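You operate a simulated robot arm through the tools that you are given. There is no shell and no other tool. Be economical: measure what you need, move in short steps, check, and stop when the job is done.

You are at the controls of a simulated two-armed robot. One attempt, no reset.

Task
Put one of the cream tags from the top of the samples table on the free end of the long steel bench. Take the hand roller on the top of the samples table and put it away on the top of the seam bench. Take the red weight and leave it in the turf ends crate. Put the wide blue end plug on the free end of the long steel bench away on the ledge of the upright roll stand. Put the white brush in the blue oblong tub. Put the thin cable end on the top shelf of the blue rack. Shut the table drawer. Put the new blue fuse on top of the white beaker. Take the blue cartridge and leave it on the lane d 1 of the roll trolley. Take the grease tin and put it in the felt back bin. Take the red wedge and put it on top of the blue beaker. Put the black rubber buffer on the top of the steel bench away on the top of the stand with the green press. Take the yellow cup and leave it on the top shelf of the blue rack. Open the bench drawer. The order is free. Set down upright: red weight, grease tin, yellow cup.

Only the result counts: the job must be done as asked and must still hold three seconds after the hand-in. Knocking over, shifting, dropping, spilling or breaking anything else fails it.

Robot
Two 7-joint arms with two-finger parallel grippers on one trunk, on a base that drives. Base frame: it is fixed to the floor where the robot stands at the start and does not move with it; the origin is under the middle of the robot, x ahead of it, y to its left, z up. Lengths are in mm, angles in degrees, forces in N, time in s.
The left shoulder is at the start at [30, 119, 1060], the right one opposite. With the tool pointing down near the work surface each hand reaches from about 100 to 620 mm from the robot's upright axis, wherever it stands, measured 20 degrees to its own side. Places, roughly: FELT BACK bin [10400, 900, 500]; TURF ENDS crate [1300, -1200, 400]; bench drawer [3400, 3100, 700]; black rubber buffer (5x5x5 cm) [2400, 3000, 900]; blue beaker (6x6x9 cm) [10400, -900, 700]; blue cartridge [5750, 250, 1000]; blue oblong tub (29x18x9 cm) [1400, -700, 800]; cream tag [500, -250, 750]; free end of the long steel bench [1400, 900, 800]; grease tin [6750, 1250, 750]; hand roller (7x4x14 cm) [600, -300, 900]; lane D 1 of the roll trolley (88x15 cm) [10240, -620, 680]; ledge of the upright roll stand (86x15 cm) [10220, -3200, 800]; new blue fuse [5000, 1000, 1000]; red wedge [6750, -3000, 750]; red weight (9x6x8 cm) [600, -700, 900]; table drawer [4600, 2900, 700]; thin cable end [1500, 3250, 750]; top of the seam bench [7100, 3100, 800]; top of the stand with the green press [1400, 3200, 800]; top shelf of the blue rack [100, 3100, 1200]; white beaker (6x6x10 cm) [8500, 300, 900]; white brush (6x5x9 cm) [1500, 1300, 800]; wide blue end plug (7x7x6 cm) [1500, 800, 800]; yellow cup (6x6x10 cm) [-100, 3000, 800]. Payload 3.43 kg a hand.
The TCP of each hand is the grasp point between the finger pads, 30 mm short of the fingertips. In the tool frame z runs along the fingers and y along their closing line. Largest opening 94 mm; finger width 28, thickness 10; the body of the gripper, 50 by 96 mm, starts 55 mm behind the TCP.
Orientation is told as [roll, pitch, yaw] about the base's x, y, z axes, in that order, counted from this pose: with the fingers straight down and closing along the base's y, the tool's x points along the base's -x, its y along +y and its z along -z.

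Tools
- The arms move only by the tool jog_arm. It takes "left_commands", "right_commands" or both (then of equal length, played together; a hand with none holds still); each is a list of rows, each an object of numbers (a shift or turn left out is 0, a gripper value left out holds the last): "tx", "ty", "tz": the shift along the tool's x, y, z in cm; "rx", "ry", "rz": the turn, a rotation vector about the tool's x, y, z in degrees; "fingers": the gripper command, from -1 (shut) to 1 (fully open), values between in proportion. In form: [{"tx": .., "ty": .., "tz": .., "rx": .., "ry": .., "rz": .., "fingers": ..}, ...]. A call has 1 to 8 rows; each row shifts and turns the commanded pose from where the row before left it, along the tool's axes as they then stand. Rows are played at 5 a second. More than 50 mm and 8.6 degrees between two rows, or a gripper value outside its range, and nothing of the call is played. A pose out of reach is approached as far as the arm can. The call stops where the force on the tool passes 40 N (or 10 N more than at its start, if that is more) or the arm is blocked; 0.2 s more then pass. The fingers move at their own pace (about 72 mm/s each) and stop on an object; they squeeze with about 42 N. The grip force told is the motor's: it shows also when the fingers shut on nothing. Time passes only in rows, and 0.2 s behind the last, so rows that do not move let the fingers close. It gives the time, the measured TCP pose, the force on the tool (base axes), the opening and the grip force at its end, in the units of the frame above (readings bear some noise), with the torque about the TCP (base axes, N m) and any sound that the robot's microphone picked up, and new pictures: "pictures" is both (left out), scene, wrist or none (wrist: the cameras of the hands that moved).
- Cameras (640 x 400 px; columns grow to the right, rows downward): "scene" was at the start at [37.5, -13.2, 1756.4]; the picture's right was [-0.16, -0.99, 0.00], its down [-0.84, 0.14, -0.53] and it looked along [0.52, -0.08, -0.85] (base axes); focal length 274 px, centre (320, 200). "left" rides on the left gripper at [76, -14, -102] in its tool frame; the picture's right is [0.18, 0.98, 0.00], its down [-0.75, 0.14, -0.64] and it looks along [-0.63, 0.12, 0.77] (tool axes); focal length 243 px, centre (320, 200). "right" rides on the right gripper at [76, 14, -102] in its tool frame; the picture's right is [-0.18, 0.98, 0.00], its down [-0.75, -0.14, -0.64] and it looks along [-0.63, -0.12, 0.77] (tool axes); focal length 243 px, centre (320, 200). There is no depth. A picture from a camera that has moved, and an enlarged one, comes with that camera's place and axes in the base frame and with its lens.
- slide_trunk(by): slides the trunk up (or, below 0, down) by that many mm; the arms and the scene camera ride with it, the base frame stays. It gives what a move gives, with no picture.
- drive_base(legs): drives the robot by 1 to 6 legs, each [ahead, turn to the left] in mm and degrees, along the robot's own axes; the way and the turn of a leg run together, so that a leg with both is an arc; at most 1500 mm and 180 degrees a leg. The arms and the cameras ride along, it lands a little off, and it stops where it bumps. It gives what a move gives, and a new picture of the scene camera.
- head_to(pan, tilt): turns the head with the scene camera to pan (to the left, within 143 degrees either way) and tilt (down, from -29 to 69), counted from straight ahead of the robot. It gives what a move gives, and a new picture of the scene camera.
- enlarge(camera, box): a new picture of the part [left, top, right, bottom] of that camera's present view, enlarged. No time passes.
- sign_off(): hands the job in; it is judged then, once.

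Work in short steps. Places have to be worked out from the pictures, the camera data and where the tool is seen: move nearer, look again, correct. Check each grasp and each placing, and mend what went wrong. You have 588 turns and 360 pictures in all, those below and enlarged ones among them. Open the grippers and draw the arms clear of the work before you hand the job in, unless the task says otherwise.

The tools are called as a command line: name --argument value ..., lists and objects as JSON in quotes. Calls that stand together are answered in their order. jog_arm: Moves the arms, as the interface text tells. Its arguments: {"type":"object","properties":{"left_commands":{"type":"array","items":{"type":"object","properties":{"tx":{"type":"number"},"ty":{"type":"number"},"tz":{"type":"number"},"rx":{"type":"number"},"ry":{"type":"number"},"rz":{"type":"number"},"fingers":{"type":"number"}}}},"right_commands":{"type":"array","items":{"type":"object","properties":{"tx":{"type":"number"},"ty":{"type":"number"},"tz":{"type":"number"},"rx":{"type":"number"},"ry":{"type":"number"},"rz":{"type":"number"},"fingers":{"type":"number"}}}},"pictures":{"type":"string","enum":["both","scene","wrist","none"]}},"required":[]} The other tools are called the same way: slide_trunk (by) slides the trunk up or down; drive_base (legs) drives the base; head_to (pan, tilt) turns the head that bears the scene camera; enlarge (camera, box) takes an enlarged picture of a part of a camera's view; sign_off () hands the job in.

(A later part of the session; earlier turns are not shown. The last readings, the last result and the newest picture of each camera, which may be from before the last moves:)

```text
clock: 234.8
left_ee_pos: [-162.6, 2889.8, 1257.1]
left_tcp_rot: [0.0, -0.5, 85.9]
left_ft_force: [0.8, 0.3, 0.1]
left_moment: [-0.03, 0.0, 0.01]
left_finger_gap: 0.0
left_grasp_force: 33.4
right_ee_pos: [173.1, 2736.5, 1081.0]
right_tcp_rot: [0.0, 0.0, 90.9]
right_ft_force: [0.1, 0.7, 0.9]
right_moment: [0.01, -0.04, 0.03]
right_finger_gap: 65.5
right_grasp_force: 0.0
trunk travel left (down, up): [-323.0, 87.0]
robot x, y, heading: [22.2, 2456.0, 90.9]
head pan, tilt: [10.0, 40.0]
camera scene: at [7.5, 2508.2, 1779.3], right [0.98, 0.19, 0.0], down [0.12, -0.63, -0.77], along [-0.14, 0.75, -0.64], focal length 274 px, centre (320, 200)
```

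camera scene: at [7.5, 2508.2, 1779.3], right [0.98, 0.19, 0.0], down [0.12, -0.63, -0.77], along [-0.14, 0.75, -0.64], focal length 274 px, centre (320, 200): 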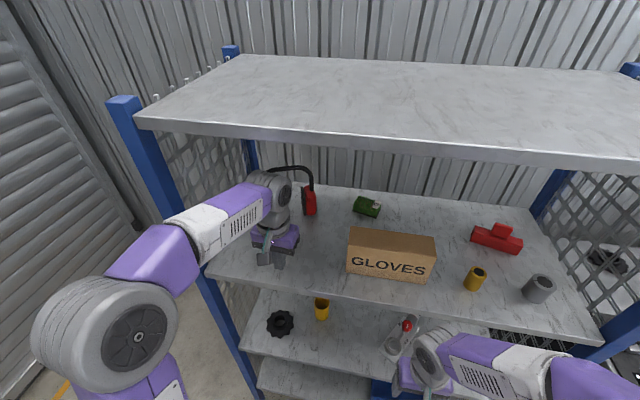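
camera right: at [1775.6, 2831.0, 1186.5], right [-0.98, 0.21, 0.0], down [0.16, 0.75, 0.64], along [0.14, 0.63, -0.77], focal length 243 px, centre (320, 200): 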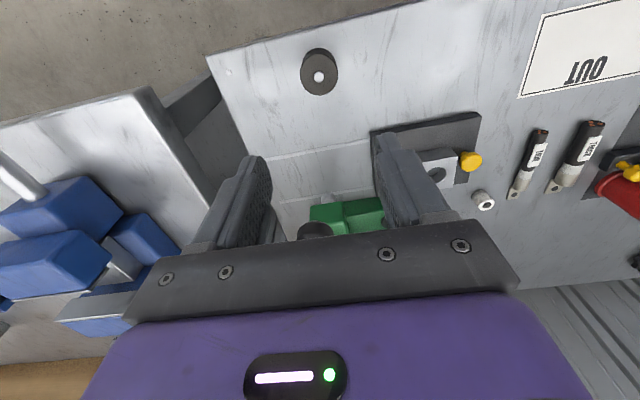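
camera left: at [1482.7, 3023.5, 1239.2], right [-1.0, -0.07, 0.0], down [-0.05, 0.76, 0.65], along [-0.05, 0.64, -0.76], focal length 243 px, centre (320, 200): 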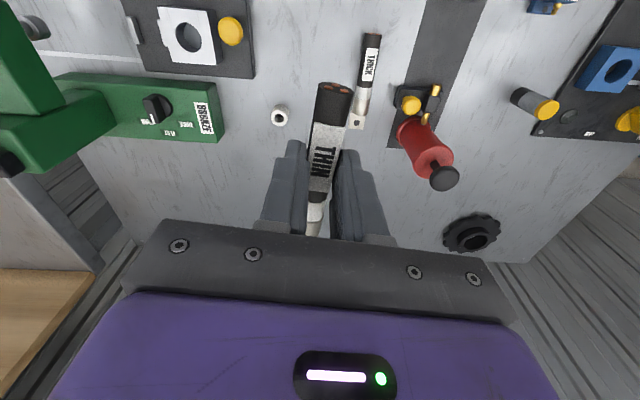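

The left gripper is empty: the cable end slipped out during the drive. I look for it on the floor.

head_to --pan 20 --tilt 65

head_to --pan 60 --tilt 60

head_to --pan -20 --tilt 65

```text
clock: 235.7
left_ee_pos: [-162.5, 2891.2, 1256.9]
left_tcp_rot: [0.0, -0.5, 85.9]
left_ft_force: [0.1, -0.4, -0.4]
left_moment: [0.02, 0.01, 0.02]
left_finger_gap: 0.0
left_grasp_force: 32.6
right_ee_pos: [172.5, 2736.5, 1081.4]
right_tcp_rot: [0.0, 0.2, 91.0]
right_ft_force: [0.1, 0.0, 0.1]
right_moment: [0.01, -0.01, 0.0]
right_finger_gap: 65.9
right_grasp_force: 0.0
trunk travel left (down, up): [-323.0, 87.0]
robot x, y, heading: [24.7, 2459.5, 91.0]
head pan, tilt: [20.0, 65.0]
camera scene: at [1.9, 2481.5, 1747.0], right [0.93, 0.36, 0.0], down [0.32, -0.85, -0.42], along [-0.15, 0.4, -0.91], focal length 274 px, centre (320, 200)
```

scene: 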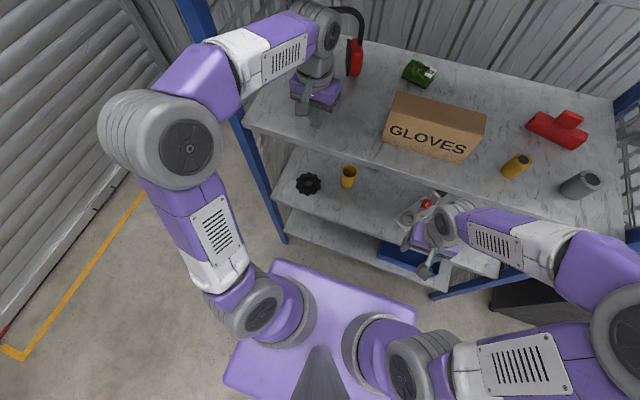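

```text
clock: 236.8
left_ee_pos: [-162.1, 2891.0, 1256.4]
left_tcp_rot: [0.0, -0.4, 85.9]
left_ft_force: [0.8, -0.5, -1.2]
left_moment: [-0.01, -0.01, 0.02]
left_finger_gap: 0.1
left_grasp_force: 32.8
right_ee_pos: [173.4, 2735.7, 1081.9]
right_tcp_rot: [0.0, 0.1, 90.9]
right_ft_force: [0.0, -0.6, -0.2]
right_moment: [-0.01, -0.02, 0.0]
right_finger_gap: 65.8
right_grasp_force: 0.1
trunk travel left (down, up): [-323.0, 87.0]
robot x, y, heading: [22.3, 2454.8, 90.6]
head pan, tilt: [60.0, 60.0]
camera scene: at [-34.6, 2457.2, 1752.5], right [0.49, 0.87, 0.0], down [0.76, -0.42, -0.5], along [-0.44, 0.24, -0.87], focal length 274 px, centre (320, 200)
```

scene: 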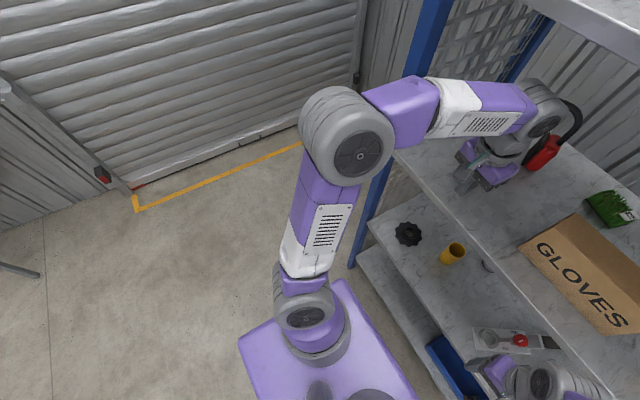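

```text
clock: 238.3
left_ee_pos: [-163.0, 2891.1, 1256.3]
left_tcp_rot: [0.0, -0.4, 86.0]
left_ft_force: [-1.1, 0.0, 0.8]
left_moment: [-0.02, 0.01, 0.0]
left_finger_gap: 0.0
left_grasp_force: 32.6
right_ee_pos: [172.4, 2736.0, 1079.9]
right_tcp_rot: [0.1, 0.1, 91.0]
right_ft_force: [0.2, 0.2, 0.0]
right_moment: [0.03, -0.02, 0.0]
right_finger_gap: 65.6
right_grasp_force: 0.1
trunk travel left (down, up): [-323.0, 87.0]
robot x, y, heading: [22.7, 2456.5, 90.7]
head pan, tilt: [-20.0, 65.0]
camera scene: at [43.3, 2482.1, 1747.0], right [0.95, -0.33, 0.0], down [-0.3, -0.86, -0.42], along [0.14, 0.4, -0.91], focal length 274 px, centre (320, 200)
```

scene: 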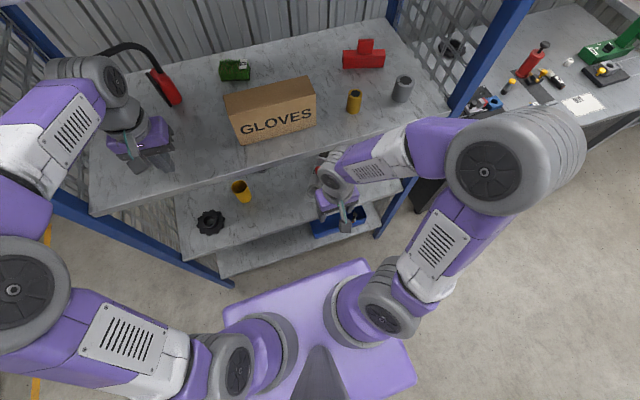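

Not visible from the head. I check the left wrist camera.

jog_arm --left_commands '[{"fingers": -1}]' --right_commands '[{"tz": 0}]' --pictures "wrist"

```text
clock: 238.7
left_ee_pos: [-163.6, 2890.2, 1256.0]
left_tcp_rot: [0.0, -0.4, 85.9]
left_ft_force: [-0.7, 0.4, 0.5]
left_moment: [-0.02, 0.01, 0.02]
left_finger_gap: 0.0
left_grasp_force: 32.9
right_ee_pos: [172.6, 2736.6, 1082.2]
right_tcp_rot: [0.0, 0.1, 90.9]
right_ft_force: [0.5, 0.1, -0.8]
right_moment: [0.01, 0.0, 0.02]
right_finger_gap: 65.9
right_grasp_force: 0.0
trunk travel left (down, up): [-323.0, 87.0]
robot x, y, heading: [28.2, 2460.6, 91.0]
head pan, tilt: [-20.0, 65.0]
camera right: at [158.0, 2660.4, 1184.9], right [-0.99, 0.17, 0.0], down [0.13, 0.76, 0.64], along [0.11, 0.63, -0.77], focal length 243 px, centre (320, 200)
camera left: at [-154.5, 2812.9, 1359.1], right [-0.99, -0.11, 0.0], down [-0.09, 0.76, 0.65], along [-0.07, 0.64, -0.76], focal length 243 px, centre (320, 200)
```

right: 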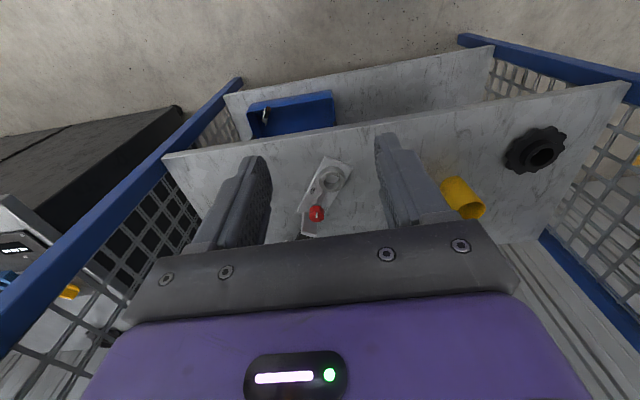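
left: 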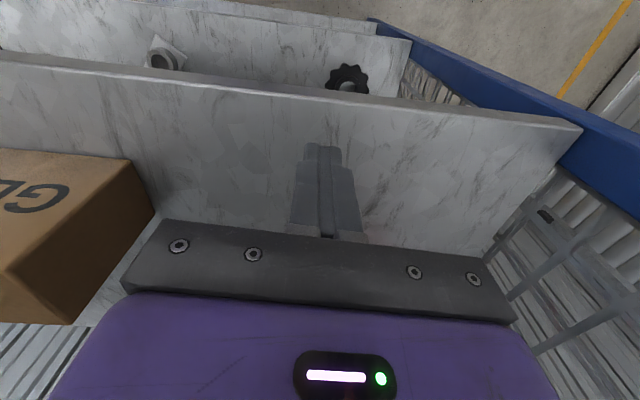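

I look at the floor behind and beside the robot before moving.

head_to --pan 110 --tilt 60

head_to --pan -110 --tilt 60

head_to --pan -143 --tilt 50

```text
clock: 240.8
left_ee_pos: [-162.6, 2891.5, 1255.8]
left_tcp_rot: [0.0, -0.5, 85.9]
left_ft_force: [-0.4, 0.2, 0.0]
left_moment: [-0.02, -0.01, -0.02]
left_finger_gap: 0.1
left_grasp_force: 33.2
right_ee_pos: [172.5, 2735.7, 1081.1]
right_tcp_rot: [0.0, 0.0, 90.9]
right_ft_force: [0.0, 0.2, -0.6]
right_moment: [0.0, -0.01, -0.01]
right_finger_gap: 65.6
right_grasp_force: 0.0
trunk travel left (down, up): [-323.0, 87.0]
robot x, y, heading: [25.1, 2458.1, 90.7]
head pan, tilt: [110.0, 60.0]
camera scene: at [-38.7, 2401.0, 1752.5], right [-0.36, 0.93, 0.0], down [0.81, 0.31, -0.5], along [-0.47, -0.18, -0.87], focal length 274 px, centre (320, 200)
```

scene: 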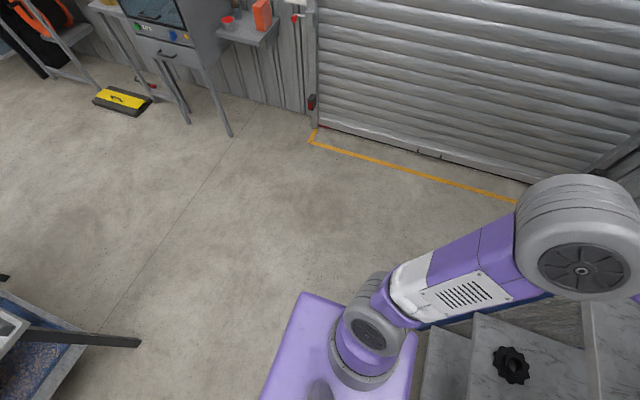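

```text
clock: 244.0
left_ee_pos: [-162.8, 2890.8, 1257.4]
left_tcp_rot: [0.0, -0.4, 85.9]
left_ft_force: [-0.8, 0.0, 0.5]
left_moment: [0.03, 0.05, 0.01]
left_finger_gap: 0.2
left_grasp_force: 32.4
right_ee_pos: [174.0, 2735.7, 1081.1]
right_tcp_rot: [0.1, 0.1, 90.8]
right_ft_force: [-0.8, 0.1, 0.7]
right_moment: [0.01, 0.01, 0.0]
right_finger_gap: 65.9
right_grasp_force: 0.0
trunk travel left (down, up): [-323.0, 87.0]
robot x, y, heading: [25.2, 2458.0, 91.0]
head pan, tilt: [-110.0, 60.0]
camera scene: at [86.6, 2403.0, 1752.5], right [-0.33, -0.95, 0.0], down [-0.82, 0.28, -0.5], along [0.47, -0.16, -0.87], focal length 274 px, centre (320, 200)
```

scene: 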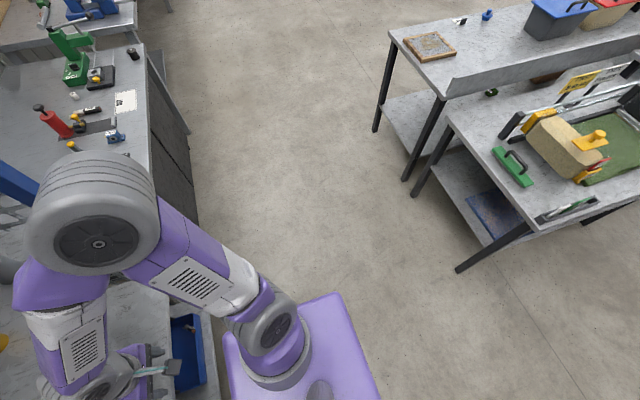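

```text
clock: 245.0
left_ee_pos: [-163.3, 2890.2, 1256.9]
left_tcp_rot: [0.0, -0.4, 85.9]
left_ft_force: [0.5, -0.6, -0.4]
left_moment: [0.0, 0.02, 0.02]
left_finger_gap: 0.0
left_grasp_force: 32.6
right_ee_pos: [172.2, 2737.1, 1081.6]
right_tcp_rot: [0.0, 0.0, 90.8]
right_ft_force: [-0.7, 0.4, 0.3]
right_moment: [-0.03, 0.03, -0.02]
right_finger_gap: 65.9
right_grasp_force: 0.0
trunk travel left (down, up): [-323.0, 87.0]
robot x, y, heading: [23.7, 2455.9, 90.9]
head pan, tilt: [-143.0, 50.0]
camera scene: at [71.0, 2364.1, 1765.1], right [-0.79, -0.62, 0.0], down [-0.47, 0.6, -0.64], along [0.4, -0.51, -0.77], focal length 274 px, centre (320, 200)
```

scene: 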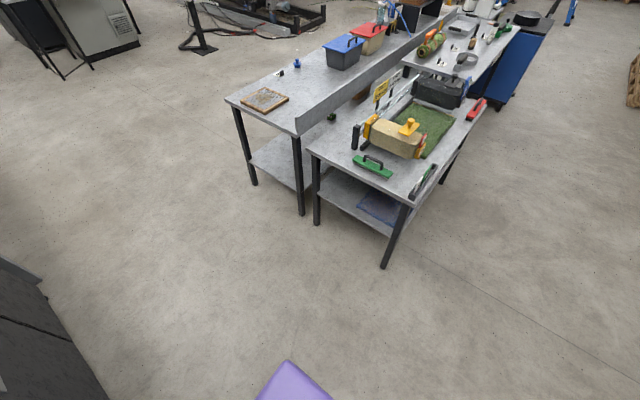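

Behind is clear. I back off 450 mm and look down ahead.

drive_base --legs '[[-450, 0]]'

head_to --pan 15 --tilt 55

```text
clock: 247.7
left_ee_pos: [-152.7, 2439.4, 1256.6]
left_tcp_rot: [0.0, -0.4, 85.0]
left_ft_force: [-0.4, -0.4, 0.4]
left_moment: [0.0, 0.01, -0.01]
left_finger_gap: 0.1
left_grasp_force: 32.9
right_ee_pos: [179.7, 2280.6, 1080.8]
right_tcp_rot: [0.1, 0.1, 90.1]
right_ft_force: [-0.4, -0.3, 0.5]
right_moment: [-0.03, -0.01, -0.01]
right_finger_gap: 66.0
right_grasp_force: 0.0
trunk travel left (down, up): [-323.0, 87.0]
robot x, y, heading: [30.2, 2004.8, 89.8]
head pan, tilt: [-143.0, 50.0]
camera scene: at [73.7, 1910.0, 1765.1], right [-0.8, -0.6, 0.0], down [-0.46, 0.61, -0.64], along [0.39, -0.51, -0.77], focal length 274 px, centre (320, 200)
```

scene: 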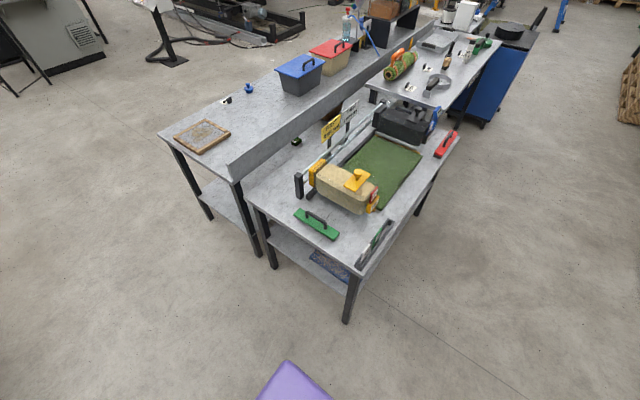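

```text
clock: 250.1
left_ee_pos: [-152.0, 2439.1, 1256.3]
left_tcp_rot: [0.0, -0.4, 85.1]
left_ft_force: [0.6, 0.4, 0.5]
left_moment: [-0.02, -0.02, -0.02]
left_finger_gap: 0.2
left_grasp_force: 32.9
right_ee_pos: [179.1, 2281.4, 1081.3]
right_tcp_rot: [0.0, 0.0, 90.0]
right_ft_force: [0.0, 0.6, -1.1]
right_moment: [-0.01, 0.0, -0.03]
right_finger_gap: 66.1
right_grasp_force: 0.1
trunk travel left (down, up): [-323.0, 87.0]
robot x, y, heading: [24.5, 2004.8, 89.9]
head pan, tilt: [15.0, 55.0]
camera scene: at [8.5, 2041.4, 1758.6], right [0.97, 0.26, 0.0], down [0.21, -0.79, -0.57], along [-0.15, 0.55, -0.82], focal length 274 px, centre (320, 200)
```

scene: 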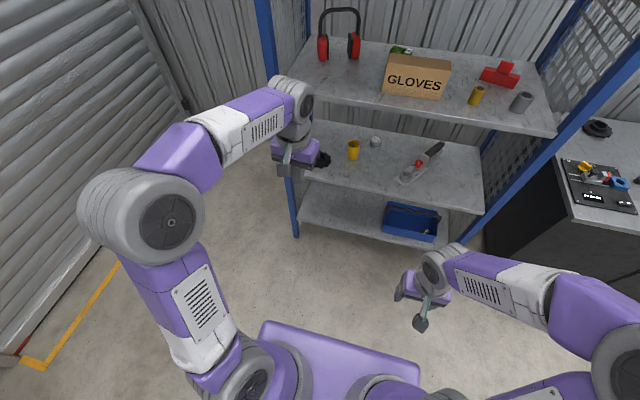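

I turn the robot right to uncover the floor and look left.

drive_base --legs '[[0, -70]]'

head_to --pan 95 --tilt 50

head_to --pan 50 --tilt 50

```text
clock: 253.6
left_ee_pos: [378.2, 2320.6, 1255.9]
left_tcp_rot: [-0.1, -0.3, 14.7]
left_ft_force: [-0.3, -0.6, 0.0]
left_moment: [0.05, 0.0, 0.01]
left_finger_gap: 0.0
left_grasp_force: 33.3
right_ee_pos: [340.9, 1953.0, 1081.6]
right_tcp_rot: [0.0, 0.1, 19.7]
right_ft_force: [-0.1, 1.1, 0.1]
right_moment: [-0.01, 0.0, 0.03]
right_finger_gap: 65.8
right_grasp_force: 0.1
trunk travel left (down, up): [-323.0, 87.0]
robot x, y, heading: [30.6, 2000.4, 20.0]
head pan, tilt: [15.0, 55.0]
camera scene: at [58.2, 2032.6, 1758.6], right [0.57, -0.82, 0.0], down [-0.67, -0.47, -0.57], along [0.47, 0.33, -0.82], focal length 274 px, centre (320, 200)
```

scene: 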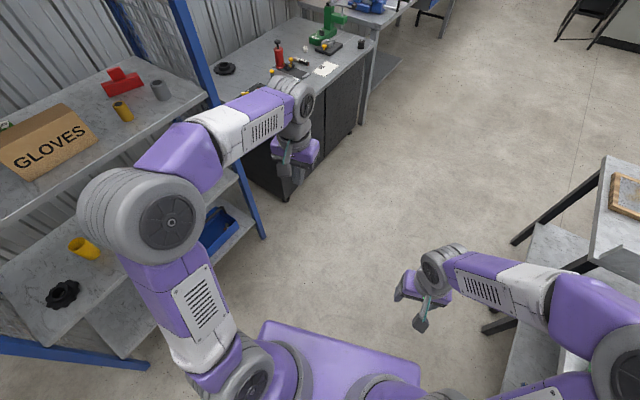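

```text
clock: 255.1
left_ee_pos: [376.8, 2320.3, 1257.2]
left_tcp_rot: [0.0, -0.4, 14.7]
left_ft_force: [-1.5, 0.6, -0.4]
left_moment: [0.01, 0.01, 0.02]
left_finger_gap: 0.4
left_grasp_force: 33.1
right_ee_pos: [340.0, 1953.2, 1081.5]
right_tcp_rot: [0.1, 0.1, 19.7]
right_ft_force: [0.0, 0.1, 0.4]
right_moment: [0.0, 0.01, 0.0]
right_finger_gap: 65.7
right_grasp_force: 0.1
trunk travel left (down, up): [-323.0, 87.0]
robot x, y, heading: [30.4, 2002.7, 19.9]
head pan, tilt: [95.0, 50.0]
camera scene: at [-33.3, 2061.5, 1765.1], right [0.91, 0.42, 0.0], down [0.32, -0.7, -0.64], along [-0.27, 0.58, -0.77], focal length 274 px, centre (320, 200)
```

scene: 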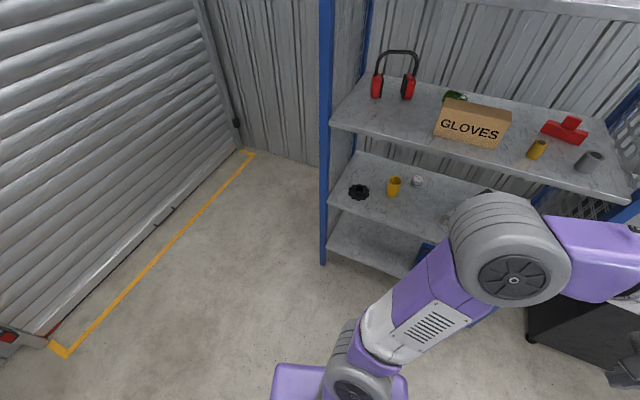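

```text
clock: 256.2
left_ee_pos: [377.2, 2319.6, 1256.7]
left_tcp_rot: [0.0, -0.4, 14.7]
left_ft_force: [-0.2, 0.1, 0.5]
left_moment: [-0.02, -0.01, 0.02]
left_finger_gap: 0.1
left_grasp_force: 33.4
right_ee_pos: [340.1, 1952.6, 1081.7]
right_tcp_rot: [0.0, 0.1, 19.8]
right_ft_force: [0.9, -0.3, -0.4]
right_moment: [0.01, -0.01, -0.01]
right_finger_gap: 65.9
right_grasp_force: 0.0
trunk travel left (down, up): [-323.0, 87.0]
robot x, y, heading: [27.0, 2006.2, 19.8]
head pan, tilt: [50.0, 50.0]
camera scene: at [25.4, 2063.9, 1765.1], right [0.94, -0.34, 0.0], down [-0.26, -0.72, -0.64], along [0.22, 0.6, -0.77], focal length 274 px, centre (320, 200)
```

scene: 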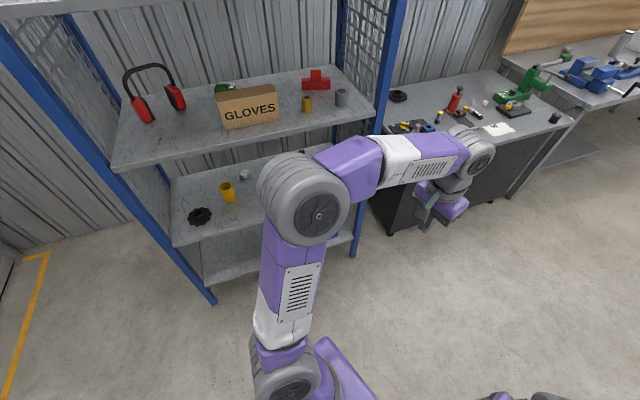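

I enlarge the rack and floor region in search of the cable end.

enlarge --camera "scene" --box '[100, 120, 400, 308]'

head_to --pan 100 --tilt 40

enlarge --camera "scene" --box '[220, 120, 540, 320]'

```text
2.13 times, centred on (250, 214) of scene
camera zoom: at [25.4, 2063.9, 1765.1], right [0.94, -0.34, 0.0], down [-0.26, -0.72, -0.64], along [0.22, 0.6, -0.77], focal length 584 px, centre (469, 170)
```

zoom: 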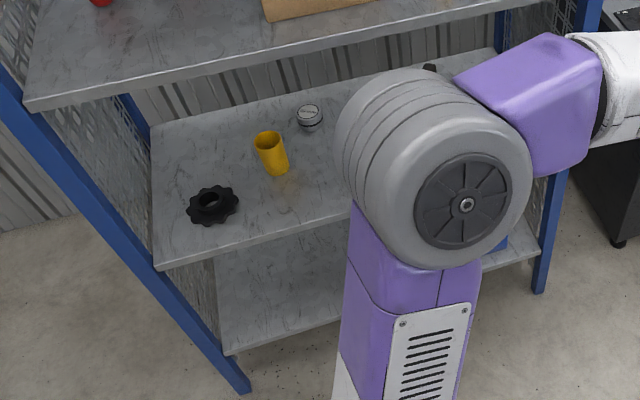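

```text
clock: 257.4
left_ee_pos: [377.5, 2319.5, 1257.7]
left_tcp_rot: [0.0, -0.4, 14.7]
left_ft_force: [0.6, 0.1, 1.0]
left_moment: [0.02, 0.0, 0.01]
left_finger_gap: 0.0
left_grasp_force: 33.6
right_ee_pos: [340.5, 1952.5, 1081.3]
right_tcp_rot: [-0.1, 0.2, 19.6]
right_ft_force: [0.5, 1.0, 0.8]
right_moment: [0.03, -0.02, -0.03]
right_finger_gap: 65.8
right_grasp_force: 0.0
trunk travel left (down, up): [-323.0, 87.0]
robot x, y, heading: [31.2, 1998.3, 19.9]
head pan, tilt: [100.0, 40.0]
camera scene: at [-43.2, 2065.5, 1779.3], right [0.87, 0.5, 0.0], down [0.32, -0.56, -0.77], along [-0.38, 0.67, -0.64], focal length 274 px, centre (320, 200)
```

scene: 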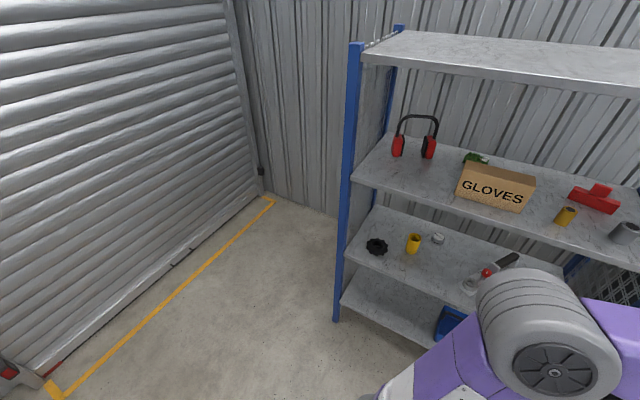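

```text
2.00 times, centred on (380, 220) of scene
camera zoom: at [-43.2, 2065.5, 1779.3], right [0.87, 0.5, 0.0], down [0.32, -0.56, -0.77], along [-0.38, 0.67, -0.64], focal length 549 px, centre (200, 160)
```

zoom: 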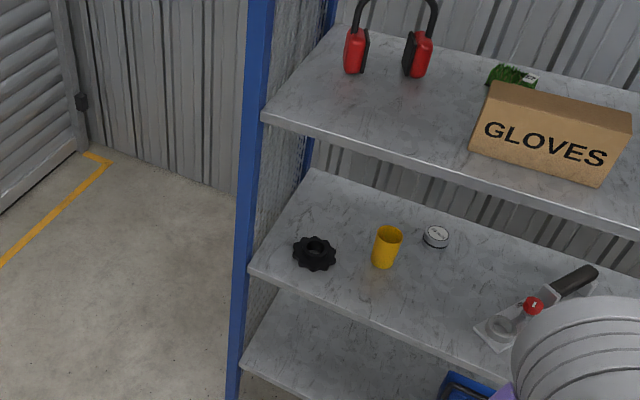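

I drive ahead away from this spot and look back at where the robot stood.

drive_base --legs '[[700, 0], [0, 90]]'

head_to --pan 70 --tilt 45

head_to --pan 30 --tilt 45

```text
clock: 265.1
left_ee_pos: [344.5, 2573.4, 1256.6]
left_tcp_rot: [-0.1, -0.4, 107.0]
left_ft_force: [-0.3, 0.1, -0.1]
left_moment: [-0.02, 0.03, 0.02]
left_finger_gap: 0.0
left_grasp_force: 32.6
right_ee_pos: [713.2, 2548.7, 1081.2]
right_tcp_rot: [-0.1, 0.1, 112.0]
right_ft_force: [0.1, 0.0, 0.4]
right_moment: [0.01, -0.02, 0.02]
right_finger_gap: 65.9
right_grasp_force: 0.0
trunk travel left (down, up): [-323.0, 87.0]
robot x, y, heading: [671.7, 2235.9, 112.1]
head pan, tilt: [100.0, 40.0]
camera scene: at [614.2, 2160.8, 1779.3], right [-0.53, 0.85, 0.0], down [0.54, 0.34, -0.77], along [-0.65, -0.41, -0.64], focal length 274 px, centre (320, 200)
```

scene: 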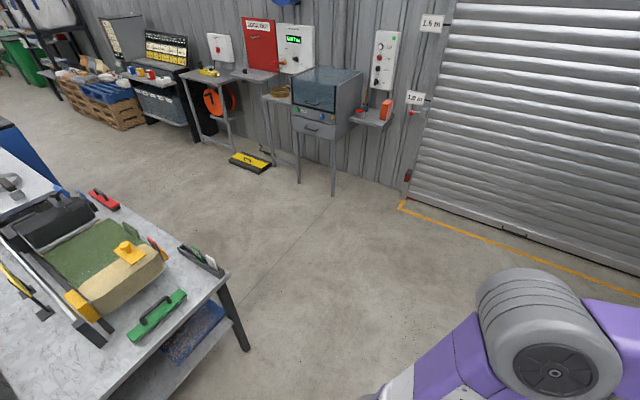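

```text
clock: 266.1
left_ee_pos: [346.0, 2573.5, 1256.0]
left_tcp_rot: [0.0, -0.4, 107.1]
left_ft_force: [1.0, -1.0, -0.4]
left_moment: [-0.02, 0.0, 0.0]
left_finger_gap: 0.1
left_grasp_force: 33.1
right_ee_pos: [713.6, 2549.9, 1082.2]
right_tcp_rot: [0.1, 0.1, 112.0]
right_ft_force: [0.9, 0.3, 0.8]
right_moment: [0.02, 0.02, -0.01]
right_finger_gap: 65.7
right_grasp_force: 0.1
trunk travel left (down, up): [-323.0, 87.0]
robot x, y, heading: [671.1, 2238.5, 112.1]
head pan, tilt: [70.0, 45.0]
camera scene: at [605.0, 2203.0, 1772.0], right [-0.04, 1.0, 0.0], down [0.71, 0.03, -0.71], along [-0.71, -0.03, -0.71], focal length 274 px, centre (320, 200)
```

scene: 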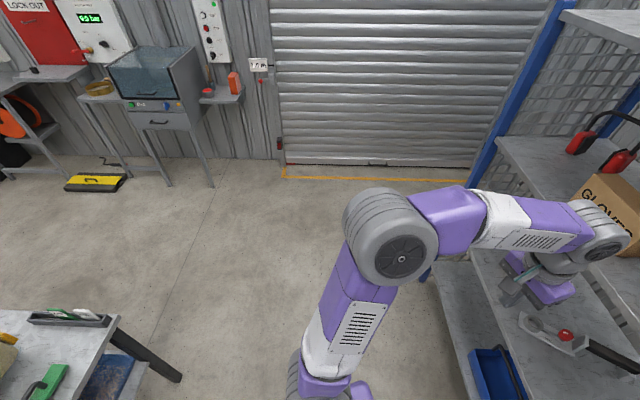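

```text
clock: 267.1
left_ee_pos: [345.2, 2571.8, 1257.3]
left_tcp_rot: [0.0, -0.4, 107.1]
left_ft_force: [0.0, -1.3, 0.6]
left_moment: [0.03, 0.0, 0.0]
left_finger_gap: 0.0
left_grasp_force: 33.1
right_ee_pos: [713.1, 2550.6, 1081.9]
right_tcp_rot: [0.0, 0.1, 112.0]
right_ft_force: [-0.6, 0.4, 0.4]
right_moment: [0.0, 0.0, -0.01]
right_finger_gap: 65.9
right_grasp_force: 0.2
trunk travel left (down, up): [-323.0, 87.0]
robot x, y, heading: [676.6, 2237.6, 111.8]
head pan, tilt: [30.0, 45.0]
camera scene: at [622.1, 2255.9, 1772.0], right [0.61, 0.79, 0.0], down [0.56, -0.43, -0.71], along [-0.56, 0.43, -0.71], focal length 274 px, centre (320, 200)
```

scene: 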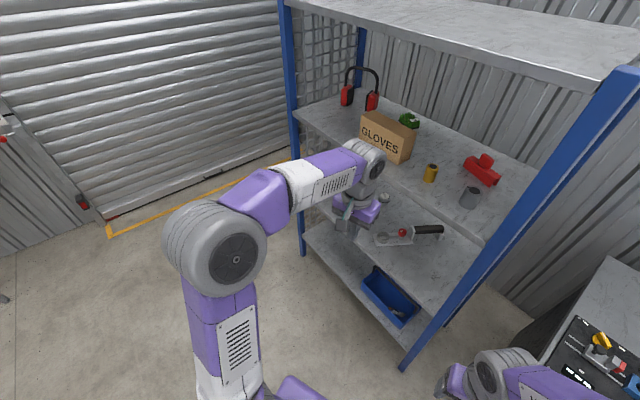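

Something may lie in the blue tub on the lowest shelf; I enlarge there.

enlarge --camera "scene" --box '[290, 200, 450, 350]'

enlarge --camera "scene" --box '[0, 200, 320, 400]'

```text
2.67 times, centred on (370, 275) of scene
camera zoom: at [622.1, 2255.9, 1772.0], right [0.61, 0.79, 0.0], down [0.56, -0.43, -0.71], along [-0.56, 0.43, -0.71], focal length 732 px, centre (187, 0)
```

zoom: 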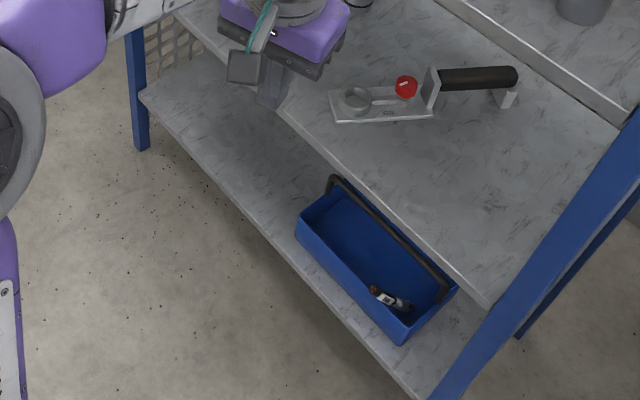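

```text
2.00 times, centred on (160, 300) of scene
camera zoom: at [622.1, 2255.9, 1772.0], right [0.61, 0.79, 0.0], down [0.56, -0.43, -0.71], along [-0.56, 0.43, -0.71], focal length 549 px, centre (640, 0)
```

zoom: 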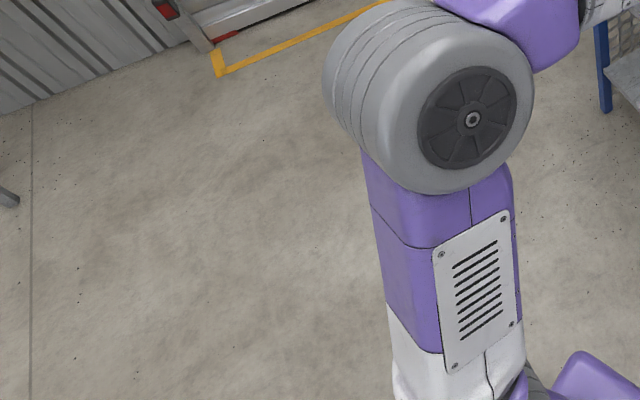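

Found it: the cable end lies in the blue tool tub on the lowest shelf, near [380,2935,330]. I position in front of the rack to fetch it.

drive_base --legs '[[0, 59], [420, 0], [0, -81]]'

head_to --pan -15 --tilt 60

enlarge --camera "scene" --box '[260, 60, 460, 185]'

```text
clock: 275.9
left_ee_pos: [116.3, 2764.1, 1257.3]
left_tcp_rot: [0.0, -0.4, 80.5]
left_ft_force: [-0.2, -0.1, 0.4]
left_moment: [-0.03, 0.02, 0.0]
left_finger_gap: 0.1
left_grasp_force: 33.5
right_ee_pos: [435.4, 2579.1, 1082.0]
right_tcp_rot: [0.0, 0.0, 85.5]
right_ft_force: [1.0, 0.3, -0.3]
right_moment: [0.01, 0.0, 0.0]
right_finger_gap: 65.7
right_grasp_force: 0.1
trunk travel left (down, up): [-323.0, 87.0]
robot x, y, heading: [260.3, 2313.0, 85.4]
head pan, tilt: [30.0, 45.0]
camera scene: at [222.6, 2356.8, 1772.0], right [0.9, 0.43, 0.0], down [0.3, -0.64, -0.71], along [-0.3, 0.64, -0.71], focal length 274 px, centre (320, 200)
```

scene: 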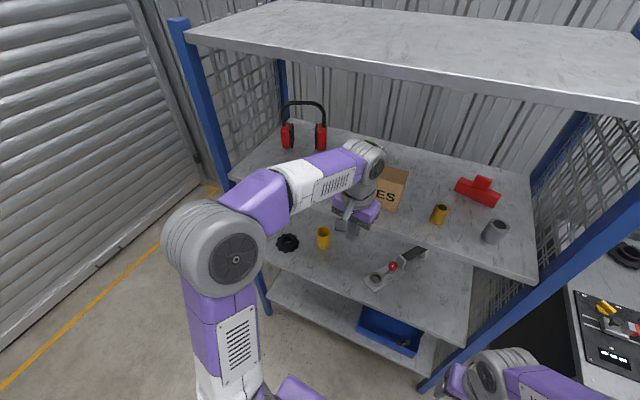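

```text
clock: 277.0
left_ee_pos: [115.6, 2764.6, 1258.0]
left_tcp_rot: [0.0, -0.4, 80.4]
left_ft_force: [-0.1, 0.0, 0.2]
left_moment: [0.04, 0.0, -0.04]
left_finger_gap: 0.0
left_grasp_force: 32.8
right_ee_pos: [435.2, 2579.0, 1080.7]
right_tcp_rot: [0.0, 0.1, 85.5]
right_ft_force: [-1.1, 0.3, -0.2]
right_moment: [-0.02, -0.01, 0.0]
right_finger_gap: 65.9
right_grasp_force: 0.1
trunk travel left (down, up): [-323.0, 87.0]
robot x, y, heading: [261.6, 2313.9, 85.6]
head pan, tilt: [-15.0, 60.0]
camera scene: at [279.7, 2346.3, 1752.5], right [0.94, -0.33, 0.0], down [-0.29, -0.82, -0.5], along [0.17, 0.47, -0.87], focal length 274 px, centre (320, 200)
```

scene: 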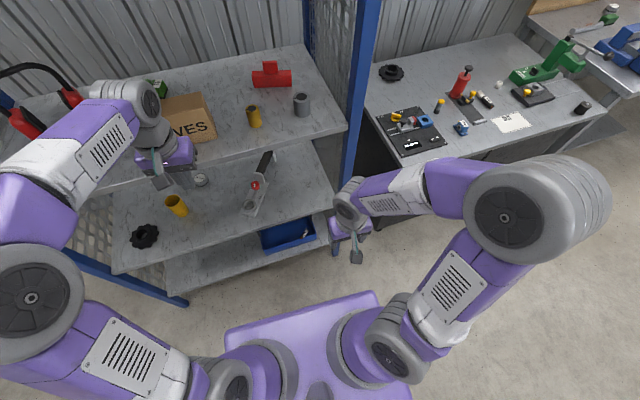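

```text
3.20 times, centred on (360, 122) of scene
camera zoom: at [279.7, 2346.3, 1752.5], right [0.94, -0.33, 0.0], down [-0.29, -0.82, -0.5], along [0.17, 0.47, -0.87], focal length 878 px, centre (192, 448)
```

zoom: 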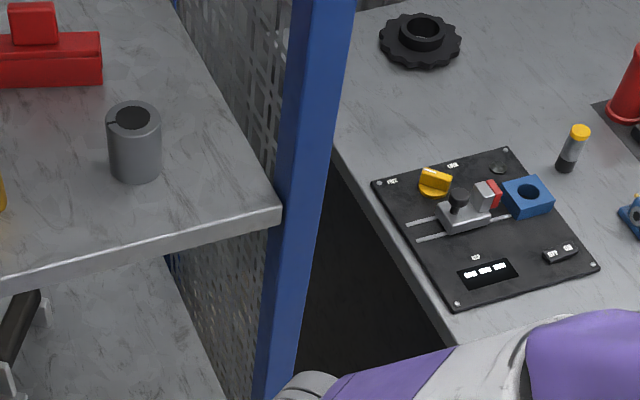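

I lower the trunk and tilt the right hand forward by about 50° so it can reach under the shelf.

slide_trunk --by -240

jog_arm --right_commands '[{"ry": -8.5}, {"ry": -8.5}, {"ry": -8.5}, {"ry": -8.5}, {"ry": -8.5}, {"ry": -8.5}]' --pictures "both"

```text
clock: 279.5
left_ee_pos: [116.2, 2764.3, 1017.4]
left_tcp_rot: [0.0, -0.3, 80.5]
left_ft_force: [-0.5, -0.8, 1.1]
left_moment: [0.0, -0.01, 0.01]
left_finger_gap: 0.0
left_grasp_force: 33.1
right_ee_pos: [435.9, 2579.4, 842.1]
right_tcp_rot: [-0.1, 0.1, 85.5]
right_ft_force: [0.1, -0.3, 0.3]
right_moment: [-0.01, 0.03, 0.01]
right_finger_gap: 65.9
right_grasp_force: 0.1
trunk travel left (down, up): [-83.0, 327.0]
robot x, y, heading: [260.7, 2316.0, 85.7]
head pan, tilt: [-15.0, 60.0]
```

```text
clock: 280.9
left_ee_pos: [114.6, 2765.5, 1016.9]
left_tcp_rot: [0.1, -0.4, 80.5]
left_ft_force: [0.2, 0.7, 0.6]
left_moment: [0.0, -0.02, 0.0]
left_finger_gap: 0.1
left_grasp_force: 32.6
right_ee_pos: [426.5, 2730.6, 891.2]
right_tcp_rot: [0.0, -50.8, 85.5]
right_ft_force: [-0.4, 0.5, -0.6]
right_moment: [-0.06, -0.04, 0.0]
right_finger_gap: 65.9
right_grasp_force: 0.0
right hand out of reach, approached as far as the arm can: row 1, 2, 3, 4, 5, 6
trunk travel left (down, up): [-83.0, 327.0]
robot x, y, heading: [261.0, 2317.7, 85.6]
head pan, tilt: [-15.0, 60.0]
camera scene: at [279.6, 2346.7, 1512.5], right [0.94, -0.33, 0.0], down [-0.29, -0.82, -0.5], along [0.17, 0.47, -0.87], focal length 274 px, centre (320, 200)
camera right: at [401.0, 2604.3, 898.4], right [-0.97, 0.19, 0.14], down [0.14, -0.03, 0.99], along [0.2, 0.98, 0.0], focal length 243 px, centre (320, 200)
```

scene: 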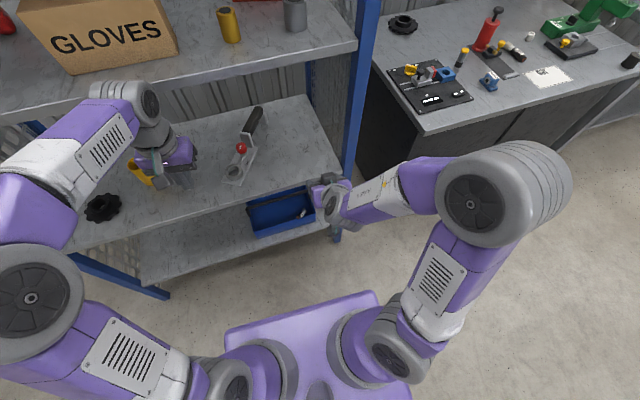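
right: 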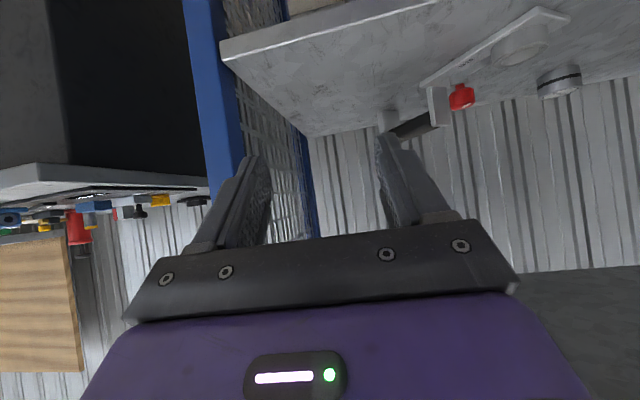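

The hand is tilted. I lower it in front of the rack to view the tub.

jog_arm --right_commands '[{"tx": 3.7, "tz": 3.03, "ty": 0.5}, {"tx": 3.7, "tz": 3.03, "ty": 0.5}, {"tx": 3.7, "tz": 3.03, "ty": 0.5}, {"tx": 3.7, "tz": 3.03, "ty": 0.5}, {"tx": 3.7, "tz": 3.03, "ty": 0.5}, {"tx": 3.7, "tz": 3.03, "ty": 0.5}]' --pictures "both"

```text
clock: 282.3
left_ee_pos: [117.3, 2765.6, 1017.4]
left_tcp_rot: [0.0, -0.4, 80.5]
left_ft_force: [0.8, 0.1, -0.3]
left_moment: [0.01, 0.04, 0.02]
left_finger_gap: 0.0
left_grasp_force: 32.9
right_ee_pos: [381.2, 2741.3, 609.6]
right_tcp_rot: [-0.4, -50.9, 85.3]
right_ft_force: [0.5, -0.7, -0.7]
right_moment: [0.02, -0.02, 0.01]
right_finger_gap: 65.6
right_grasp_force: 0.1
right hand out of reach, approached as far as the arm can: row 1, 5, 6
trunk travel left (down, up): [-83.0, 327.0]
robot x, y, heading: [260.5, 2315.5, 85.4]
head pan, tilt: [-15.0, 60.0]
camera scene: at [282.1, 2346.4, 1512.5], right [0.94, -0.33, 0.0], down [-0.29, -0.82, -0.5], along [0.17, 0.47, -0.87], focal length 274 px, centre (320, 200)
camera right: at [355.0, 2616.1, 616.6], right [-0.97, 0.2, 0.14], down [0.13, -0.03, 0.99], along [0.2, 0.98, 0.01], focal length 243 px, centre (320, 200)
```

scene: 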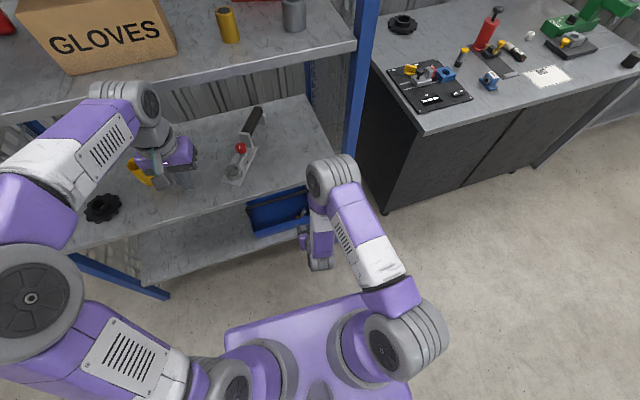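
right: 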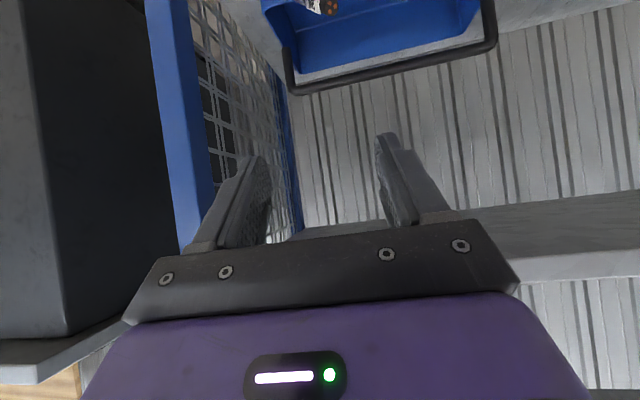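

The cable end is just inside the tub front near [380,2911,390]. I retract the left hand, drive 80 mm nearer, and reduce the tilt to about 25°.

jog_arm --left_commands '[{"tx": 4}, {"tx": 4}, {"tx": 4}, {"tx": 3}]' --right_commands '[{"ry": 8.5}, {"ry": 8.5}, {"ry": 8.5}, {}]' --pictures "none"

drive_base --legs '[[80, 3]]'

jog_arm --right_commands '[{}]' --pictures "wrist"

```text
clock: 283.3
left_ee_pos: [90.2, 2617.9, 1016.2]
left_tcp_rot: [-0.1, -0.3, 80.5]
left_ft_force: [0.1, -0.5, 0.1]
left_moment: [0.03, 0.01, -0.02]
left_finger_gap: 0.0
left_grasp_force: 32.9
right_ee_pos: [378.8, 2738.3, 610.9]
right_tcp_rot: [0.0, -25.3, 85.5]
right_ft_force: [0.2, 0.2, -1.2]
right_moment: [-0.02, -0.01, -0.03]
right_finger_gap: 65.9
right_grasp_force: 0.0
trunk travel left (down, up): [-83.0, 327.0]
robot x, y, heading: [259.6, 2316.2, 85.6]
head pan, tilt: [-15.0, 60.0]
```

```text
clock: 284.3
left_ee_pos: [79.8, 2684.6, 1016.3]
left_tcp_rot: [0.0, -0.3, 83.5]
left_ft_force: [0.1, 0.4, -0.4]
left_moment: [-0.01, 0.0, -0.02]
left_finger_gap: 0.1
left_grasp_force: 32.8
right_ee_pos: [359.4, 2820.7, 610.2]
right_tcp_rot: [0.0, -25.3, 88.5]
right_ft_force: [0.4, 0.5, 0.7]
right_moment: [-0.01, 0.0, 0.01]
right_finger_gap: 65.6
right_grasp_force: 0.1
trunk travel left (down, up): [-83.0, 327.0]
robot x, y, heading: [264.0, 2390.9, 88.7]
head pan, tilt: [-15.0, 60.0]
camera scene: at [281.7, 2424.0, 1512.5], right [0.96, -0.28, 0.0], down [-0.24, -0.83, -0.5], along [0.14, 0.48, -0.87], focal length 274 px, centre (320, 200)
```

scene: 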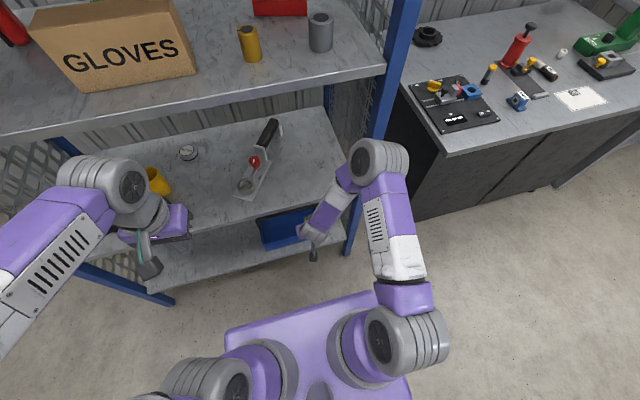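

```text
clock: 284.7
left_ee_pos: [77.1, 2684.1, 1016.2]
left_tcp_rot: [0.0, -0.4, 83.6]
left_ft_force: [-0.1, -1.0, 0.8]
left_moment: [-0.01, 0.02, -0.02]
left_finger_gap: 0.1
left_grasp_force: 33.3
right_ee_pos: [359.3, 2819.8, 610.9]
right_tcp_rot: [-0.2, -25.3, 88.5]
right_ft_force: [-0.7, -0.5, -0.4]
right_moment: [0.0, 0.03, 0.03]
right_finger_gap: 65.8
right_grasp_force: 0.0
trunk travel left (down, up): [-83.0, 327.0]
robot x, y, heading: [264.0, 2393.4, 88.6]
head pan, tilt: [-15.0, 60.0]
camera right: at [340.7, 2708.1, 670.9], right [-0.98, 0.19, 0.08], down [0.15, 0.4, 0.9], along [0.14, 0.9, -0.42], focal length 243 px, centre (320, 200)
```

right: 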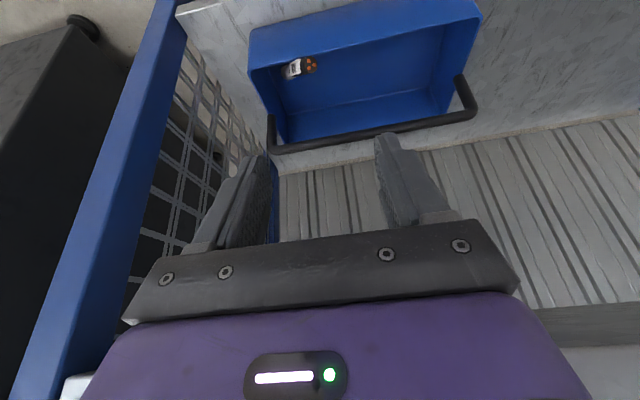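

I enlarge the tub in the wrist view.

enlarge --camera "right" --box '[240, 0, 480, 150]'

```text
2.67 times, centred on (360, 75) of right
camera zoom: at [340.7, 2708.1, 670.9], right [-0.98, 0.19, 0.08], down [0.15, 0.4, 0.9], along [0.14, 0.9, -0.42], focal length 647 px, centre (213, 533)
```

zoom: 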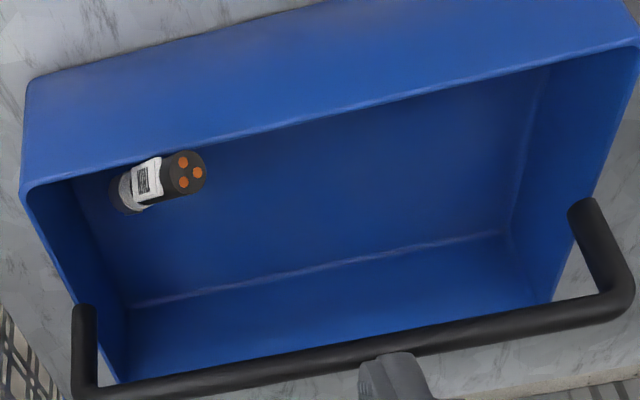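

The cable end stands upright in the tub corner, core end up near [375,2913,390]. I advance along the tool axis toward it and check partway.

jog_arm --right_commands '[{"ty": -0.8, "tz": 4}, {"ty": -0.8, "tz": 4}, {"tz": 4}, {"tz": 3}]' --pictures "both"

```text
clock: 285.7
left_ee_pos: [77.2, 2685.7, 1016.2]
left_tcp_rot: [-0.1, -0.4, 83.5]
left_ft_force: [-0.1, 0.4, 0.0]
left_moment: [-0.03, -0.02, -0.01]
left_finger_gap: 0.1
left_grasp_force: 33.0
right_ee_pos: [378.6, 2882.3, 477.3]
right_tcp_rot: [-0.1, -25.4, 88.6]
right_ft_force: [-0.3, 0.4, -0.3]
right_moment: [-0.02, 0.03, -0.01]
right_finger_gap: 66.0
right_grasp_force: 0.0
trunk travel left (down, up): [-83.0, 327.0]
robot x, y, heading: [264.6, 2389.7, 88.5]
head pan, tilt: [-15.0, 60.0]
camera scene: at [281.9, 2422.9, 1512.5], right [0.96, -0.28, 0.0], down [-0.24, -0.83, -0.5], along [0.14, 0.48, -0.87], focal length 274 px, centre (320, 200)
camera right: at [360.3, 2769.9, 537.5], right [-0.98, 0.19, 0.08], down [0.15, 0.4, 0.9], along [0.14, 0.9, -0.42], focal length 243 px, centre (320, 200)
```

scene: 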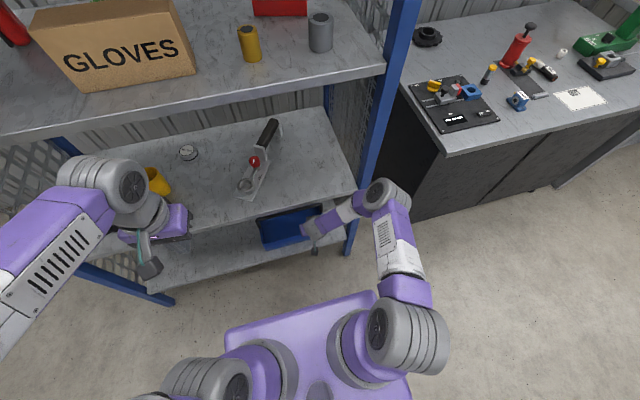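
right: 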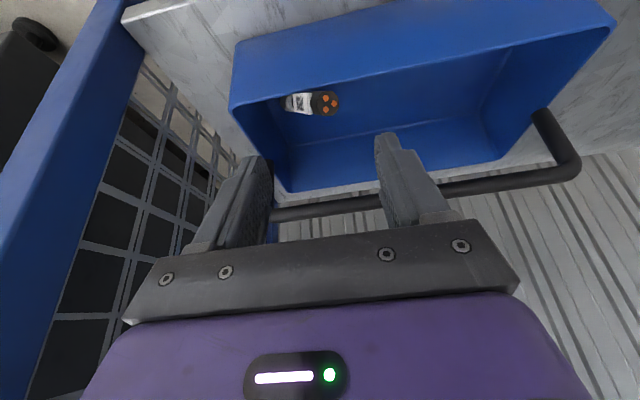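

Triangulated top of the cable end: [371,2913,388]. I go down to grip it.

jog_arm --right_commands '[{"tz": 4, "ty": 0.5}, {"tz": 3, "tx": 0.5}, {"tz": 2}, {"tz": 1.4}]' --pictures "wrist"

```text
clock: 286.5
left_ee_pos: [77.1, 2683.2, 1016.6]
left_tcp_rot: [0.0, -0.4, 83.4]
left_ft_force: [-0.5, -0.4, -0.2]
left_moment: [-0.04, -0.02, -0.01]
left_finger_gap: 0.1
left_grasp_force: 33.0
right_ee_pos: [373.0, 2920.2, 402.0]
right_tcp_rot: [0.1, -26.2, 88.7]
right_ft_force: [-1.5, -7.8, 25.0]
right_moment: [-0.27, -0.29, -0.03]
right_finger_gap: 65.9
right_grasp_force: 0.0
trunk travel left (down, up): [-83.0, 327.0]
robot x, y, heading: [261.4, 2393.4, 88.5]
head pan, tilt: [-15.0, 60.0]
stopped in row 3 (right hand): the force on the tool passed its limit at 60 N (the readings are from after the stop); the commanded pose is now the measured one
camera right: at [354.3, 2807.8, 462.1], right [-0.98, 0.19, 0.08], down [0.15, 0.39, 0.91], along [0.14, 0.9, -0.41], focal length 243 px, centre (320, 200)
```

right: 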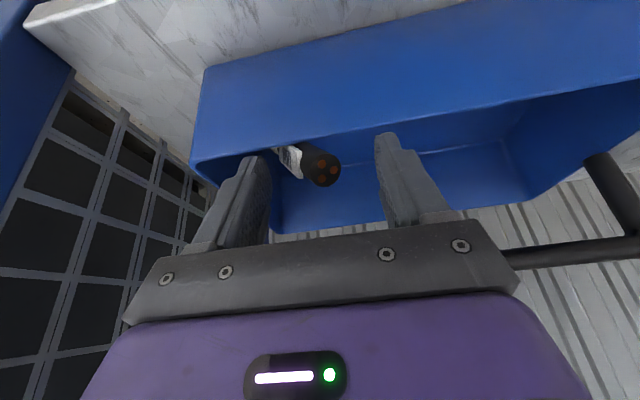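

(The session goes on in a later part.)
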